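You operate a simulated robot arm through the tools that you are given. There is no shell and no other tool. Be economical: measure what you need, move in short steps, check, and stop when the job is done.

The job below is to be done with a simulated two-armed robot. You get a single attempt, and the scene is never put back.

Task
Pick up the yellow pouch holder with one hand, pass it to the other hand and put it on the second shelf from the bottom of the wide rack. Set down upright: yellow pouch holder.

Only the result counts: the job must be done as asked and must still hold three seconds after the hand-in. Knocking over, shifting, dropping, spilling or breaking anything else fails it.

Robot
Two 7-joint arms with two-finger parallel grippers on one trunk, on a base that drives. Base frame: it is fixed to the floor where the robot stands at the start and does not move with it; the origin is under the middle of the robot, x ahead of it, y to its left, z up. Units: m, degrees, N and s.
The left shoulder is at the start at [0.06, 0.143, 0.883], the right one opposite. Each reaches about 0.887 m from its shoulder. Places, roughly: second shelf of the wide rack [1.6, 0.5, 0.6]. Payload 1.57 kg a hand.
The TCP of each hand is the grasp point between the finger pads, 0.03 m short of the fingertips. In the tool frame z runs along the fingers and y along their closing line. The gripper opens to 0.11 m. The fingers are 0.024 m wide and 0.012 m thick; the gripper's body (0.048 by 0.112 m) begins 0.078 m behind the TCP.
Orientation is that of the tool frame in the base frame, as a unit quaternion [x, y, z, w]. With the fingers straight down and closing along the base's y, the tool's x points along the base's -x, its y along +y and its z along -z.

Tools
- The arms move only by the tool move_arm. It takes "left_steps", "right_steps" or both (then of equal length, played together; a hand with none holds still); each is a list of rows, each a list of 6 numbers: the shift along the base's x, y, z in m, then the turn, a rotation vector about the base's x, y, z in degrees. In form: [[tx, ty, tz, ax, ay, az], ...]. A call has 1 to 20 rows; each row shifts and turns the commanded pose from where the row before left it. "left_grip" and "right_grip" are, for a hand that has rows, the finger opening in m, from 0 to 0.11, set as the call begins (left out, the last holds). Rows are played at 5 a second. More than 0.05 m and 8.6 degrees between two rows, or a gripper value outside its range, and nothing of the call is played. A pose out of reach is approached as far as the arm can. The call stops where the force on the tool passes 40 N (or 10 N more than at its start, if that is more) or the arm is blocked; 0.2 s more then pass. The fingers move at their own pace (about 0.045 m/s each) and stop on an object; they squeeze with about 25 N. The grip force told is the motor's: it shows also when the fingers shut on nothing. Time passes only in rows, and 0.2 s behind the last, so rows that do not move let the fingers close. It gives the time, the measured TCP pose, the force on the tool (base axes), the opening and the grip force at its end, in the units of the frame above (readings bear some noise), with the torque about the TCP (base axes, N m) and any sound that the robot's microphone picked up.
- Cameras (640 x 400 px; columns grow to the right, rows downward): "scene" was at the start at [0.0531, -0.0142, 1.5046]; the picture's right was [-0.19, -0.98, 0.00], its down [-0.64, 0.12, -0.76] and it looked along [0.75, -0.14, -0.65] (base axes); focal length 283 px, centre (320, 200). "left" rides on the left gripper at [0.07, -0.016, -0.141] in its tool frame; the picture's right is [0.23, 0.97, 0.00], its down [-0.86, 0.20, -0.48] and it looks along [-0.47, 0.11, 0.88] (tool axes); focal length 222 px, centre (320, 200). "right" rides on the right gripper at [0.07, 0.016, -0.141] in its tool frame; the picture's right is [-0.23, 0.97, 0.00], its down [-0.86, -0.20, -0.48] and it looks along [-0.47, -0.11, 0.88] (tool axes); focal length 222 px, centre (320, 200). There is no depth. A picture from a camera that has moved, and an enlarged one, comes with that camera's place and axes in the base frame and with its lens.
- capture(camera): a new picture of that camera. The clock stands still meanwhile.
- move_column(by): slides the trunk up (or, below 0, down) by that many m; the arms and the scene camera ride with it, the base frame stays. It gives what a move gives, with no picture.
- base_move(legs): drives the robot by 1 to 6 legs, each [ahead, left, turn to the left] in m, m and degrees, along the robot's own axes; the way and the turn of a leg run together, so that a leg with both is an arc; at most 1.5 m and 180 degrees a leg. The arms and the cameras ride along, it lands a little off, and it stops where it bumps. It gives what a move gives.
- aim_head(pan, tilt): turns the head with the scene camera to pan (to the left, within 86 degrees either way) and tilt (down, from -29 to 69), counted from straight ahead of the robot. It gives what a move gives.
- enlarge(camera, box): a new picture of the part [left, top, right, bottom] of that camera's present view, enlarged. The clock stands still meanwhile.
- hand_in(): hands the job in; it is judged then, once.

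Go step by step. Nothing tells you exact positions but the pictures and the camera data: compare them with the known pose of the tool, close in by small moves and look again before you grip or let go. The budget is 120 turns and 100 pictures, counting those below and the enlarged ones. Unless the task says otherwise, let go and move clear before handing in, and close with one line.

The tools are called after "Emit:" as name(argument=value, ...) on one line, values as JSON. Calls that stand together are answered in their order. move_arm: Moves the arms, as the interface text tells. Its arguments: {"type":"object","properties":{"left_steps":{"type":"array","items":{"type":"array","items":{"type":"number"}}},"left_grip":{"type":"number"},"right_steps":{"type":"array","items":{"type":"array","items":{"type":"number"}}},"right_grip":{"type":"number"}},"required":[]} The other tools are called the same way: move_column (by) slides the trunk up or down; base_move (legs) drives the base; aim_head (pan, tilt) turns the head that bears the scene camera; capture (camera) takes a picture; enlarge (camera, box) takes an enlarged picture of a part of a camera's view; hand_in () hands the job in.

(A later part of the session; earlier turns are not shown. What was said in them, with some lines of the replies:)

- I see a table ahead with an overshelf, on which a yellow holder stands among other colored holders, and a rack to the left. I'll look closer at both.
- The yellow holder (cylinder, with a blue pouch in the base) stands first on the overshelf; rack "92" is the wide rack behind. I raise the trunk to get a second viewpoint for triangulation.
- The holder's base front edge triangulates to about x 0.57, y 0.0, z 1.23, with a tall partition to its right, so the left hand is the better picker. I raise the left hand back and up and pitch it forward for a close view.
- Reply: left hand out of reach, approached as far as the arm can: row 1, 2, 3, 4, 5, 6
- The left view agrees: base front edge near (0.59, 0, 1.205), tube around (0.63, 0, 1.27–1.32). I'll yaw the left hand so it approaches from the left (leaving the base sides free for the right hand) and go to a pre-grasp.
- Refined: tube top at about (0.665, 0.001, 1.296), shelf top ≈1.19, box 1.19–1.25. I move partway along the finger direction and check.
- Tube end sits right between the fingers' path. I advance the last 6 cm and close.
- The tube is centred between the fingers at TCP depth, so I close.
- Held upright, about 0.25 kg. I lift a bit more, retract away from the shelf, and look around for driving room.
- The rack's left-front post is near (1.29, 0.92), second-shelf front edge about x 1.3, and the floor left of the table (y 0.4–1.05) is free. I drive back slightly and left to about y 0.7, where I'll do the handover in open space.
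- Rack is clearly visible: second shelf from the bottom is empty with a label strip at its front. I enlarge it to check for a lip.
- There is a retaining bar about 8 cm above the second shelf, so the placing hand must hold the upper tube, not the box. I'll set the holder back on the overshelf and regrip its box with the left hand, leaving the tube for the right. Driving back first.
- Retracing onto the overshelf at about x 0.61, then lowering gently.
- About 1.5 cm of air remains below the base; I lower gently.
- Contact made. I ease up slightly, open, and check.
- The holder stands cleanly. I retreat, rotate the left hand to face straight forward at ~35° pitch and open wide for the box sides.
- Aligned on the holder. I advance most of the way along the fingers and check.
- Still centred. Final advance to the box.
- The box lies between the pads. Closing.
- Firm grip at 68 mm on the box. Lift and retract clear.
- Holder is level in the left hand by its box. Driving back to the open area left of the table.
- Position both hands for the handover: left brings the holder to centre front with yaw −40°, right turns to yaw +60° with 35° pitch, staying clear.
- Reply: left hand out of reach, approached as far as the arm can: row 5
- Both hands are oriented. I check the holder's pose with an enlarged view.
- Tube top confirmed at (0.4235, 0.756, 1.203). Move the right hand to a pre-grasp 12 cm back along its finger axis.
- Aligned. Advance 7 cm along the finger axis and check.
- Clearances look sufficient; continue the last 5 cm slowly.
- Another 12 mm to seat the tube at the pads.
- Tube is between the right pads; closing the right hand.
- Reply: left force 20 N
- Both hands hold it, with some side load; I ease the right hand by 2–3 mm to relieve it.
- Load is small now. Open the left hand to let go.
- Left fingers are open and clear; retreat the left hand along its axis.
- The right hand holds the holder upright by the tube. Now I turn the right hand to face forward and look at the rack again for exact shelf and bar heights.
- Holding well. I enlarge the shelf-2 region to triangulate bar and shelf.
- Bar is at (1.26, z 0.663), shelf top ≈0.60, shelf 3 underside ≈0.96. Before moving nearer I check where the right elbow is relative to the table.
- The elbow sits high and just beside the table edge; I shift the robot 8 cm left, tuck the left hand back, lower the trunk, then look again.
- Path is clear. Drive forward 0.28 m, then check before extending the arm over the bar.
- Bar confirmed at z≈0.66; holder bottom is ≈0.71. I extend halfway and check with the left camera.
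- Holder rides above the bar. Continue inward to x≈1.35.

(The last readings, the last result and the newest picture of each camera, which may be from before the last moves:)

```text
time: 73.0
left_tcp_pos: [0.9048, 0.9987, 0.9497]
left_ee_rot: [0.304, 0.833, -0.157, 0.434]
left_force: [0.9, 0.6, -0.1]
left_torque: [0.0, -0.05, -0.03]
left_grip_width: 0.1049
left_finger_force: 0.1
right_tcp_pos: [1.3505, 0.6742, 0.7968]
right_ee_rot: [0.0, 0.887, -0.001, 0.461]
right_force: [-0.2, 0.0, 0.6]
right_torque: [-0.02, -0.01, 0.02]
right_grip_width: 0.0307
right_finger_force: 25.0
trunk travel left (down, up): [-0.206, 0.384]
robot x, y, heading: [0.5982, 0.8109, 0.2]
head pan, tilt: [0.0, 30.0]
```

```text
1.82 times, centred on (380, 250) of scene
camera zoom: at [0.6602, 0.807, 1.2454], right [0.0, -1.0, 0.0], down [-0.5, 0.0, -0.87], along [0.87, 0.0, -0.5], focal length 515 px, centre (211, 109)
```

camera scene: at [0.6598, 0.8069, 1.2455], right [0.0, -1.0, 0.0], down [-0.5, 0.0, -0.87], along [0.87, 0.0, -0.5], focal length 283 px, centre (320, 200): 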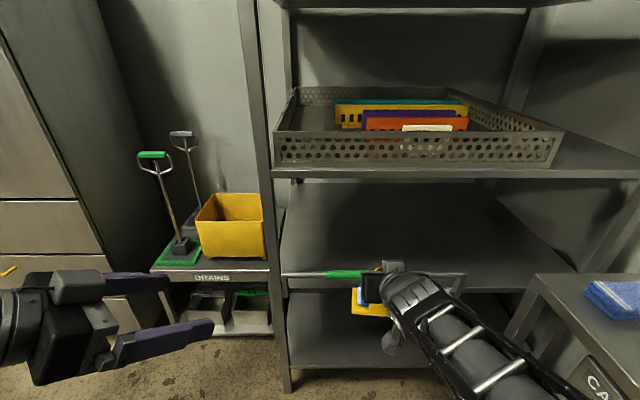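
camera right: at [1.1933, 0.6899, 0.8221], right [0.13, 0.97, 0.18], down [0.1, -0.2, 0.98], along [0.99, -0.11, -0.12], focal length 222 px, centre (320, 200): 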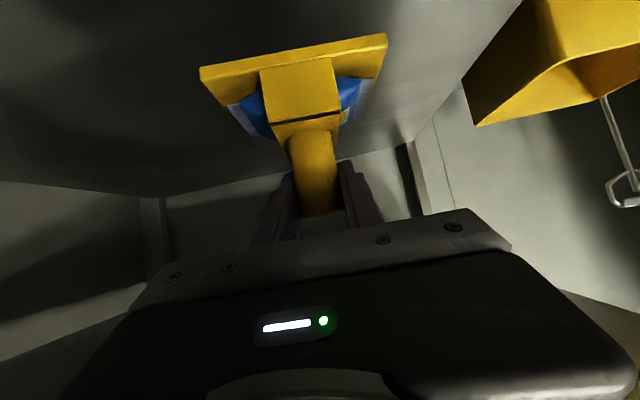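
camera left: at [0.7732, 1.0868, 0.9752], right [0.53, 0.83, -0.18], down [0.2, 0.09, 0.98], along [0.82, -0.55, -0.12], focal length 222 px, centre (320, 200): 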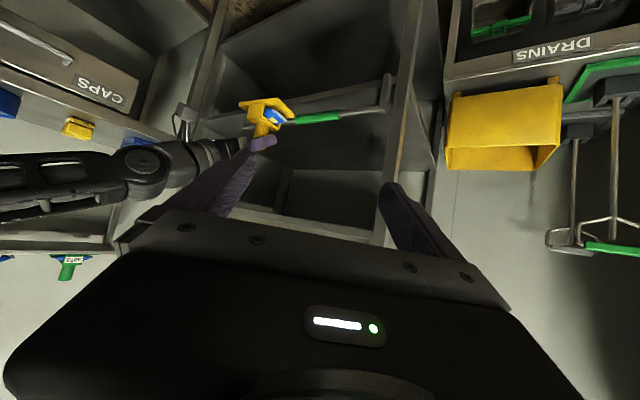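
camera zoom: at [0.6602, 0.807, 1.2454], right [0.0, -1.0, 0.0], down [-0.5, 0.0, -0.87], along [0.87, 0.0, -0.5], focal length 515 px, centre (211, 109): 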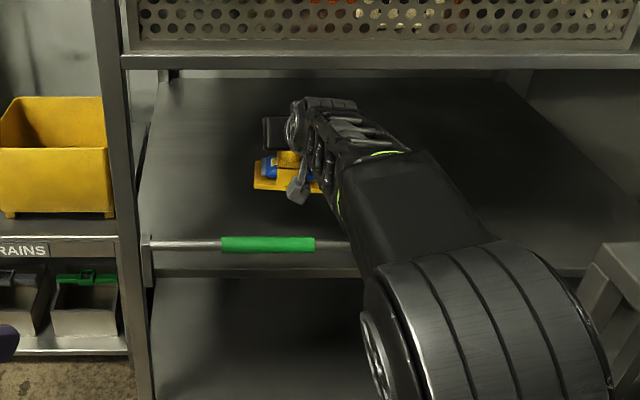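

Holder is inside beyond the bar with clear margins. Lower most of the way.

Emit:
move_arm(right_steps=[[0, 0, -0.025, 0, 0, 0], [0, 0, -0.025, 0, 0, 0], [0, 0, -0.025, 0, 0, 0], [0, 0, 0, 0, 0, 0]])

Emit:
enlarge(camera="left", box=[140, 20, 440, 240])

Emit:
enlarge(camera="scene", box=[270, 140, 490, 360])

```text
time: 74.0
left_tcp_pos: [0.9042, 0.9982, 0.9496]
left_ee_rot: [0.304, 0.833, -0.158, 0.434]
left_force: [-0.4, -0.7, -0.2]
left_torque: [0.0, 0.0, 0.04]
left_grip_width: 0.1051
left_finger_force: 0.0
right_tcp_pos: [1.3493, 0.6749, 0.7224]
right_ee_rot: [0.0, 0.887, -0.001, 0.461]
right_force: [-0.3, -0.8, 0.2]
right_torque: [0.01, 0.01, 0.0]
right_grip_width: 0.0304
right_finger_force: 24.8
trunk travel left (down, up): [-0.206, 0.384]
robot x, y, heading: [0.6008, 0.8049, -0.0]
head pan, tilt: [0.0, 30.0]
```

```text
1.82 times, centred on (290, 130) of left
camera zoom: at [0.7735, 1.0869, 0.9751], right [0.53, 0.83, -0.19], down [0.2, 0.09, 0.98], along [0.82, -0.55, -0.12], focal length 404 px, centre (374, 327)
```

zoom: 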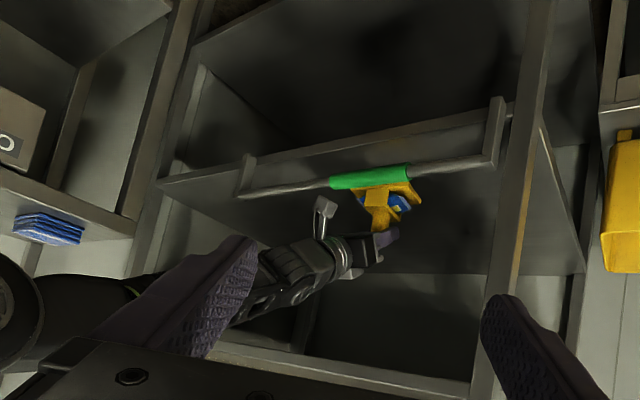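

```text
1.82 times, centred on (380, 250) of scene
camera zoom: at [0.6601, 0.8069, 1.2455], right [0.0, -1.0, 0.0], down [-0.5, 0.0, -0.87], along [0.87, 0.0, -0.5], focal length 515 px, centre (211, 109)
```

zoom: 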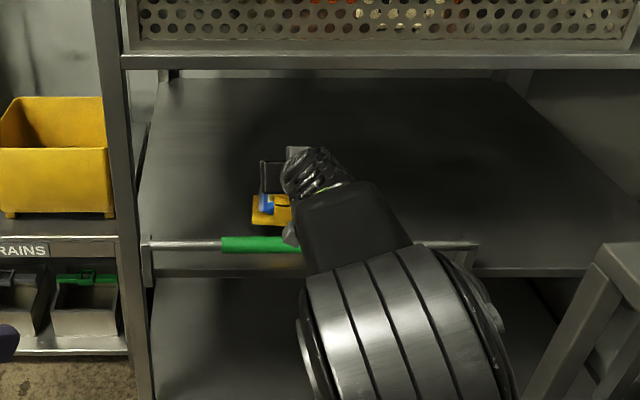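

Lowering slowly toward contact.

Emit:
move_arm(right_steps=[[0, 0, -0.008, 0, 0, 0], [0, 0, -0.006, 0, 0, 0], [0, 0, -0.005, 0, 0, 0], [0, 0, 0, 0, 0, 0]])

Emit:
capture(camera="right")

```text
time: 75.0
left_tcp_pos: [0.9043, 0.9993, 0.9502]
left_ee_rot: [0.305, 0.833, -0.158, 0.434]
left_force: [-0.6, -0.2, -0.5]
left_torque: [-0.01, -0.02, 0.01]
left_grip_width: 0.1053
left_finger_force: 0.0
right_tcp_pos: [1.3484, 0.6754, 0.7034]
right_ee_rot: [-0.001, 0.887, 0.0, 0.461]
right_force: [0.7, 0.3, 0.1]
right_torque: [-0.01, 0.02, 0.01]
right_grip_width: 0.0305
right_finger_force: 25.0
trunk travel left (down, up): [-0.206, 0.384]
robot x, y, heading: [0.598, 0.8063, -0.2]
head pan, tilt: [0.0, 30.0]
```

```text
30 pictures are left
camera right: at [1.1924, 0.6904, 0.7278], right [0.13, 0.97, 0.18], down [0.1, -0.2, 0.98], along [0.99, -0.11, -0.12], focal length 222 px, centre (320, 200)
```

right: 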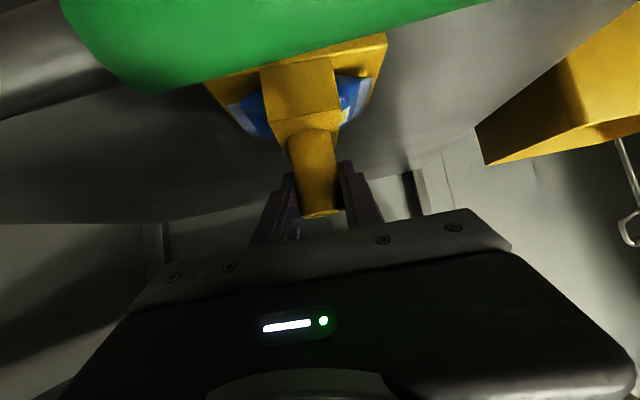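

Hand and camera clear the bar. Continue down in small steps.

Emit:
move_arm(right_steps=[[0, 0, -0.004, 0, 0, 0], [0, 0, -0.004, 0, 0, 0], [0, 0, -0.003, 0, 0, 0], [0, 0, 0, 0, 0, 0]])

```text
time: 76.0
left_tcp_pos: [0.9035, 1.0, 0.9504]
left_ee_rot: [0.304, 0.833, -0.157, 0.434]
left_force: [-0.1, -0.6, 0.6]
left_torque: [0.0, -0.02, 0.01]
left_grip_width: 0.1052
left_finger_force: 0.0
right_tcp_pos: [1.3494, 0.6749, 0.692]
right_ee_rot: [0.0, 0.887, -0.001, 0.461]
right_force: [0.9, -0.1, 0.7]
right_torque: [0.0, 0.01, 0.03]
right_grip_width: 0.0304
right_finger_force: 25.1
trunk travel left (down, up): [-0.206, 0.384]
robot x, y, heading: [0.6011, 0.8048, 0.0]
head pan, tilt: [0.0, 30.0]
```

Emit:
move_arm(right_steps=[[0, 0, -0.004, 0, 0, 0], [0, 0, -0.003, 0, 0, 0], [0, 0, 0, 0, 0, 0]])

Emit:
enlarge(camera="right", box=[160, 10, 440, 240])

Emit:
enlarge(camera="left", box=[220, 60, 380, 180])

```text
time: 76.8
left_tcp_pos: [0.9051, 0.9988, 0.9496]
left_ee_rot: [0.305, 0.833, -0.159, 0.434]
left_force: [0.1, 1.1, -0.2]
left_torque: [0.0, -0.02, -0.03]
left_grip_width: 0.1052
left_finger_force: 0.0
right_tcp_pos: [1.3487, 0.6753, 0.6857]
right_ee_rot: [-0.001, 0.887, -0.001, 0.461]
right_force: [-0.4, 0.1, -0.1]
right_torque: [0.05, -0.09, 0.01]
right_grip_width: 0.0309
right_finger_force: 25.2
trunk travel left (down, up): [-0.206, 0.384]
robot x, y, heading: [0.5968, 0.8018, -0.0]
head pan, tilt: [0.0, 30.0]
```

```text
1.74 times, centred on (300, 125) of right
camera zoom: at [1.1926, 0.6909, 0.7102], right [0.13, 0.97, 0.18], down [0.1, -0.2, 0.98], along [0.99, -0.11, -0.12], focal length 386 px, centre (355, 330)
```

zoom: 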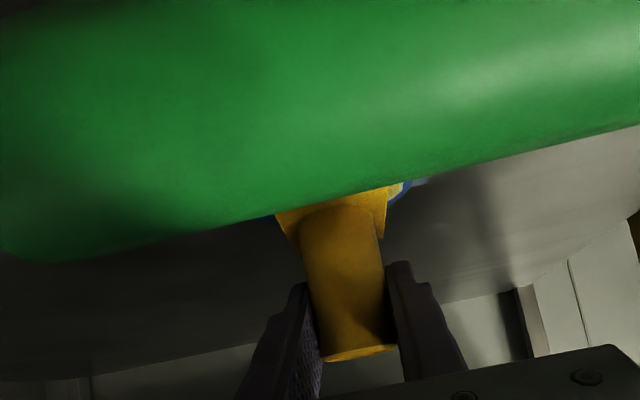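

```text
3.33 times, centred on (300, 120) of left
camera zoom: at [0.7733, 1.0869, 0.9751], right [0.53, 0.83, -0.18], down [0.2, 0.09, 0.98], along [0.82, -0.55, -0.12], focal length 740 px, centre (387, 467)
```

zoom: 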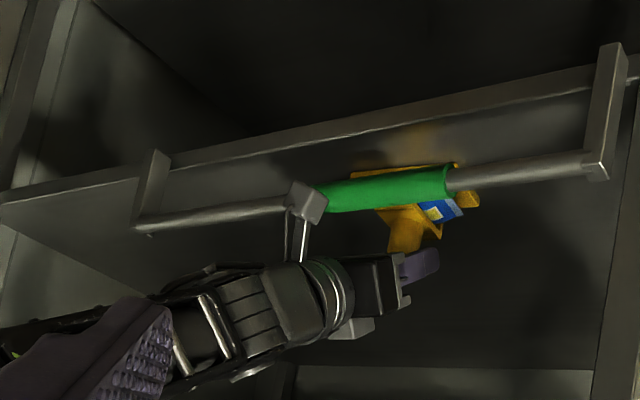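

Still no contact; the hand camera stays about 3 cm in front of the bar. Continue down.

Emit:
move_arm(right_steps=[[0, 0, -0.003, 0, 0, 0], [0, 0, -0.002, 0, 0, 0], [0, 0, 0, 0, 0, 0]])

```text
time: 77.6
left_tcp_pos: [0.904, 0.9987, 0.9496]
left_ee_rot: [0.304, 0.833, -0.157, 0.435]
left_force: [0.5, 0.2, -0.6]
left_torque: [-0.01, 0.02, 0.01]
left_grip_width: 0.105
left_finger_force: 0.2
right_tcp_pos: [1.3496, 0.6755, 0.6836]
right_ee_rot: [0.001, 0.886, -0.002, 0.464]
right_force: [1.5, -0.8, 19.3]
right_torque: [0.34, -0.17, -0.11]
right_grip_width: 0.0308
right_finger_force: 24.9
trunk travel left (down, up): [-0.206, 0.384]
robot x, y, heading: [0.6022, 0.8015, -0.1]
head pan, tilt: [0.0, 30.0]
```

Contact on the shelf (19 N, z 0.683 → shelf ≈0.59, as expected). Ease up and open.

Emit:
move_arm(right_steps=[[0, 0, 0.002, 0, 0, 0], [0, 0, 0, 0, 0, 0]])

Emit:
enlarge(camera="left", box=[260, 80, 360, 150])

```text
time: 78.2
left_tcp_pos: [0.903, 1.0005, 0.9501]
left_ee_rot: [0.304, 0.833, -0.157, 0.434]
left_force: [0.2, -0.2, 0.0]
left_torque: [-0.02, -0.01, 0.01]
left_grip_width: 0.1052
left_finger_force: 0.1
right_tcp_pos: [1.35, 0.6758, 0.6829]
right_ee_rot: [0.0, 0.887, -0.001, 0.462]
right_force: [5.9, -1.4, 13.1]
right_torque: [0.37, -0.46, -0.15]
right_grip_width: 0.0308
right_finger_force: 25.1
trunk travel left (down, up): [-0.206, 0.384]
robot x, y, heading: [0.5995, 0.8045, -0.5]
head pan, tilt: [0.0, 30.0]
```

```text
5.71 times, centred on (310, 115) of left
camera zoom: at [0.7726, 1.087, 0.9752], right [0.53, 0.83, -0.18], down [0.2, 0.09, 0.98], along [0.82, -0.55, -0.12], focal length 1269 px, centre (377, 686)
```

zoom: 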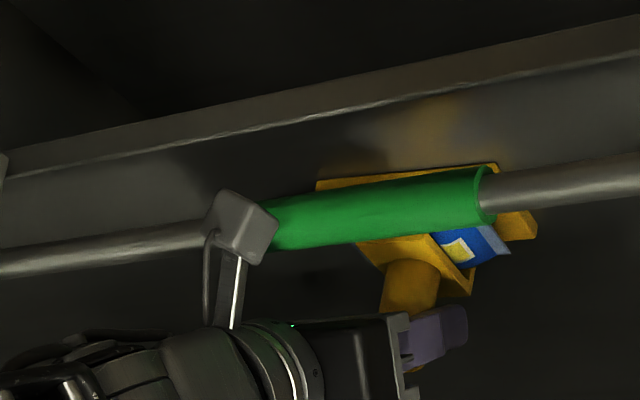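

The base meets the shelf (reflection touches it). Opening the right hand.

Emit:
move_arm(right_steps=[[0, 0, 0, 0, 0, 0], [0, 0, 0, 0, 0, 0], [0, 0, 0, 0, 0, 0], [0, 0, 0, 0, 0, 0]], right_grip=0.07)

Emit:
enlarge(camera="right", box=[160, 10, 440, 240])

```text
time: 79.2
left_tcp_pos: [0.904, 1.0005, 0.9497]
left_ee_rot: [0.305, 0.833, -0.158, 0.434]
left_force: [-0.6, 0.0, -0.9]
left_torque: [-0.02, 0.01, 0.01]
left_grip_width: 0.1051
left_finger_force: 0.1
right_tcp_pos: [1.3493, 0.6752, 0.682]
right_ee_rot: [0.0, 0.888, -0.001, 0.461]
right_force: [1.0, 0.5, -0.1]
right_torque: [0.05, 0.02, -0.01]
right_grip_width: 0.0699
right_finger_force: 0.0
trunk travel left (down, up): [-0.206, 0.384]
robot x, y, heading: [0.6017, 0.8047, -0.0]
head pan, tilt: [0.0, 30.0]
```

```text
1.74 times, centred on (300, 125) of right
camera zoom: at [1.1924, 0.6907, 0.7069], right [0.13, 0.97, 0.18], down [0.1, -0.2, 0.98], along [0.99, -0.11, -0.12], focal length 386 px, centre (355, 330)
```

zoom: 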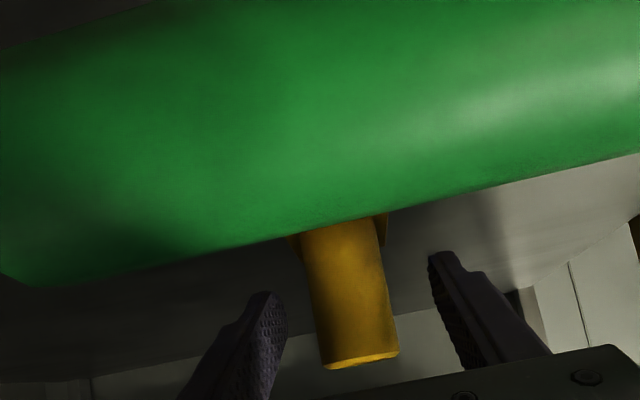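

Released; retreat along the finger axis, out and up.

Emit:
move_arm(right_steps=[[-0.016, 0, 0.0115, 0, 0, 0], [-0.016, 0, 0.0115, 0, 0, 0], [-0.025, 0, 0.0175, 0, 0, 0], [-0.03, 0, 0.021, 0, 0, 0], [-0.03, 0, 0.021, 0, 0, 0], [-0.03, 0, 0.021, 0, 0, 0], [-0.03, 0, 0.01, 0, 0, 0], [-0.04, 0, 0, 0, 0, 0]])

Emit:
capture(camera="scene")

Emit:
capture(camera="right")

```text
time: 81.0
left_tcp_pos: [0.9029, 0.9994, 0.9505]
left_ee_rot: [0.305, 0.833, -0.158, 0.434]
left_force: [0.5, 0.1, -0.1]
left_torque: [-0.01, -0.01, -0.02]
left_grip_width: 0.1049
left_finger_force: 0.1
right_tcp_pos: [1.13, 0.6742, 0.7958]
right_ee_rot: [0.0, 0.887, -0.001, 0.462]
right_force: [0.7, -0.2, 0.3]
right_torque: [-0.01, 0.01, 0.0]
right_grip_width: 0.0702
right_finger_force: 0.1
trunk travel left (down, up): [-0.206, 0.384]
robot x, y, heading: [0.6016, 0.8075, -0.2]
head pan, tilt: [0.0, 30.0]
```

```text
25 pictures are left
camera scene: at [0.6598, 0.8071, 1.2455], right [0.0, -1.0, 0.0], down [-0.5, 0.0, -0.87], along [0.87, 0.0, -0.5], focal length 283 px, centre (320, 200)
```

scene: 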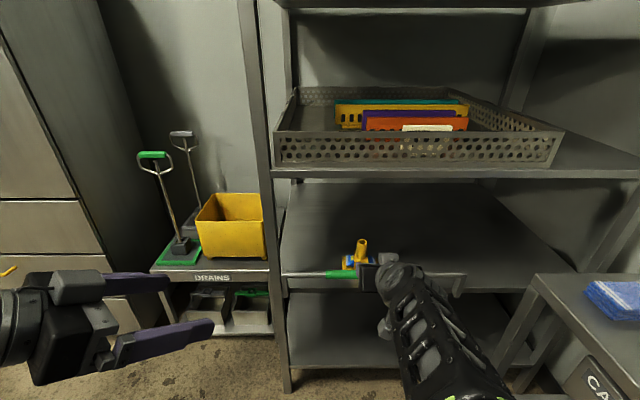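

```text
24 pictures are left
camera right: at [0.9738, 0.6909, 0.8204], right [0.13, 0.97, 0.18], down [0.1, -0.2, 0.98], along [0.99, -0.11, -0.12], focal length 222 px, centre (320, 200)
```

right: 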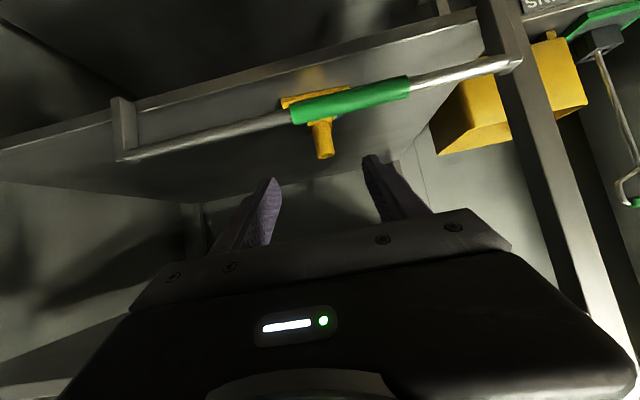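

The holder stands behind the bar on the second shelf. I back off the base and check the final state.

Emit:
base_move(legs=[[-0.15, 0, 0]])

Emit:
enlarge(camera="scene", box=[270, 160, 470, 310])

Emit:
enlarge(camera="left", box=[200, 0, 420, 160])

```text
time: 82.3
left_tcp_pos: [0.7547, 0.9999, 0.9498]
left_ee_rot: [0.304, 0.833, -0.158, 0.434]
left_force: [-0.1, -0.6, 0.8]
left_torque: [-0.03, 0.0, -0.01]
left_grip_width: 0.1052
left_finger_force: 0.1
right_tcp_pos: [0.9814, 0.6749, 0.7953]
right_ee_rot: [0.0, 0.887, -0.001, 0.462]
right_force: [0.1, 0.0, -0.8]
right_torque: [-0.05, 0.04, 0.01]
right_grip_width: 0.0702
right_finger_force: 0.0
trunk travel left (down, up): [-0.206, 0.384]
robot x, y, heading: [0.451, 0.8035, -0.1]
head pan, tilt: [0.0, 30.0]
```

```text
2.67 times, centred on (370, 235) of scene
camera zoom: at [0.5106, 0.8072, 1.2455], right [0.0, -1.0, 0.0], down [-0.5, 0.0, -0.87], along [0.87, 0.0, -0.5], focal length 755 px, centre (187, 107)
```

zoom: 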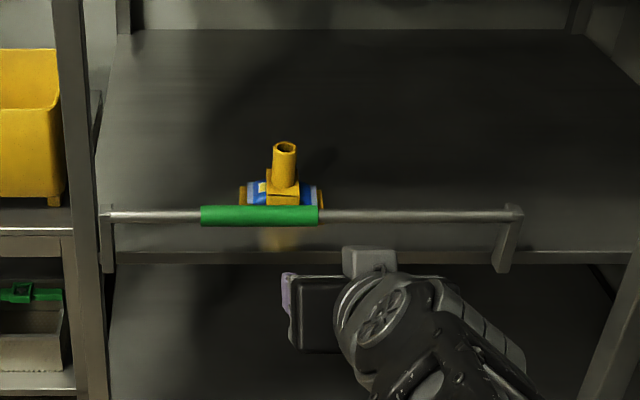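

```text
2.50 times, centred on (310, 80) of left
camera zoom: at [0.6237, 1.0872, 0.9752], right [0.53, 0.83, -0.18], down [0.2, 0.09, 0.98], along [0.83, -0.55, -0.12], focal length 555 px, centre (345, 500)
```

zoom: 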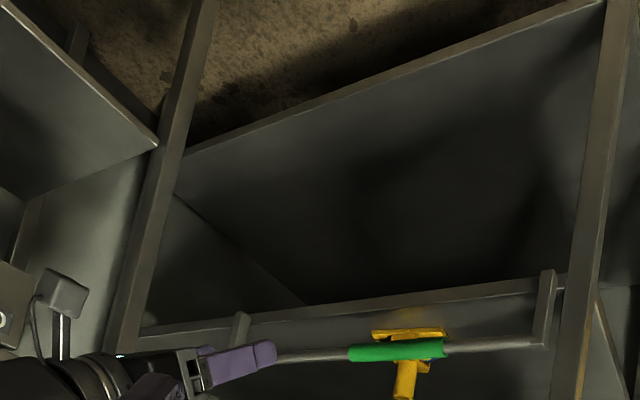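

The holder stands upright on the second shelf behind the bar, both hands are clear, and nothing else has moved. Handing in.

Emit:
hand_in()

```text
The job is handed in.
```

The yellow pouch holder is standing upright on the second shelf from the bottom of the wide rack, behind the front bar. The left hand picked it up and passed it to the right hand, which placed it. Before the pass I set it back on the overshelf once so the left hand could regrip it.
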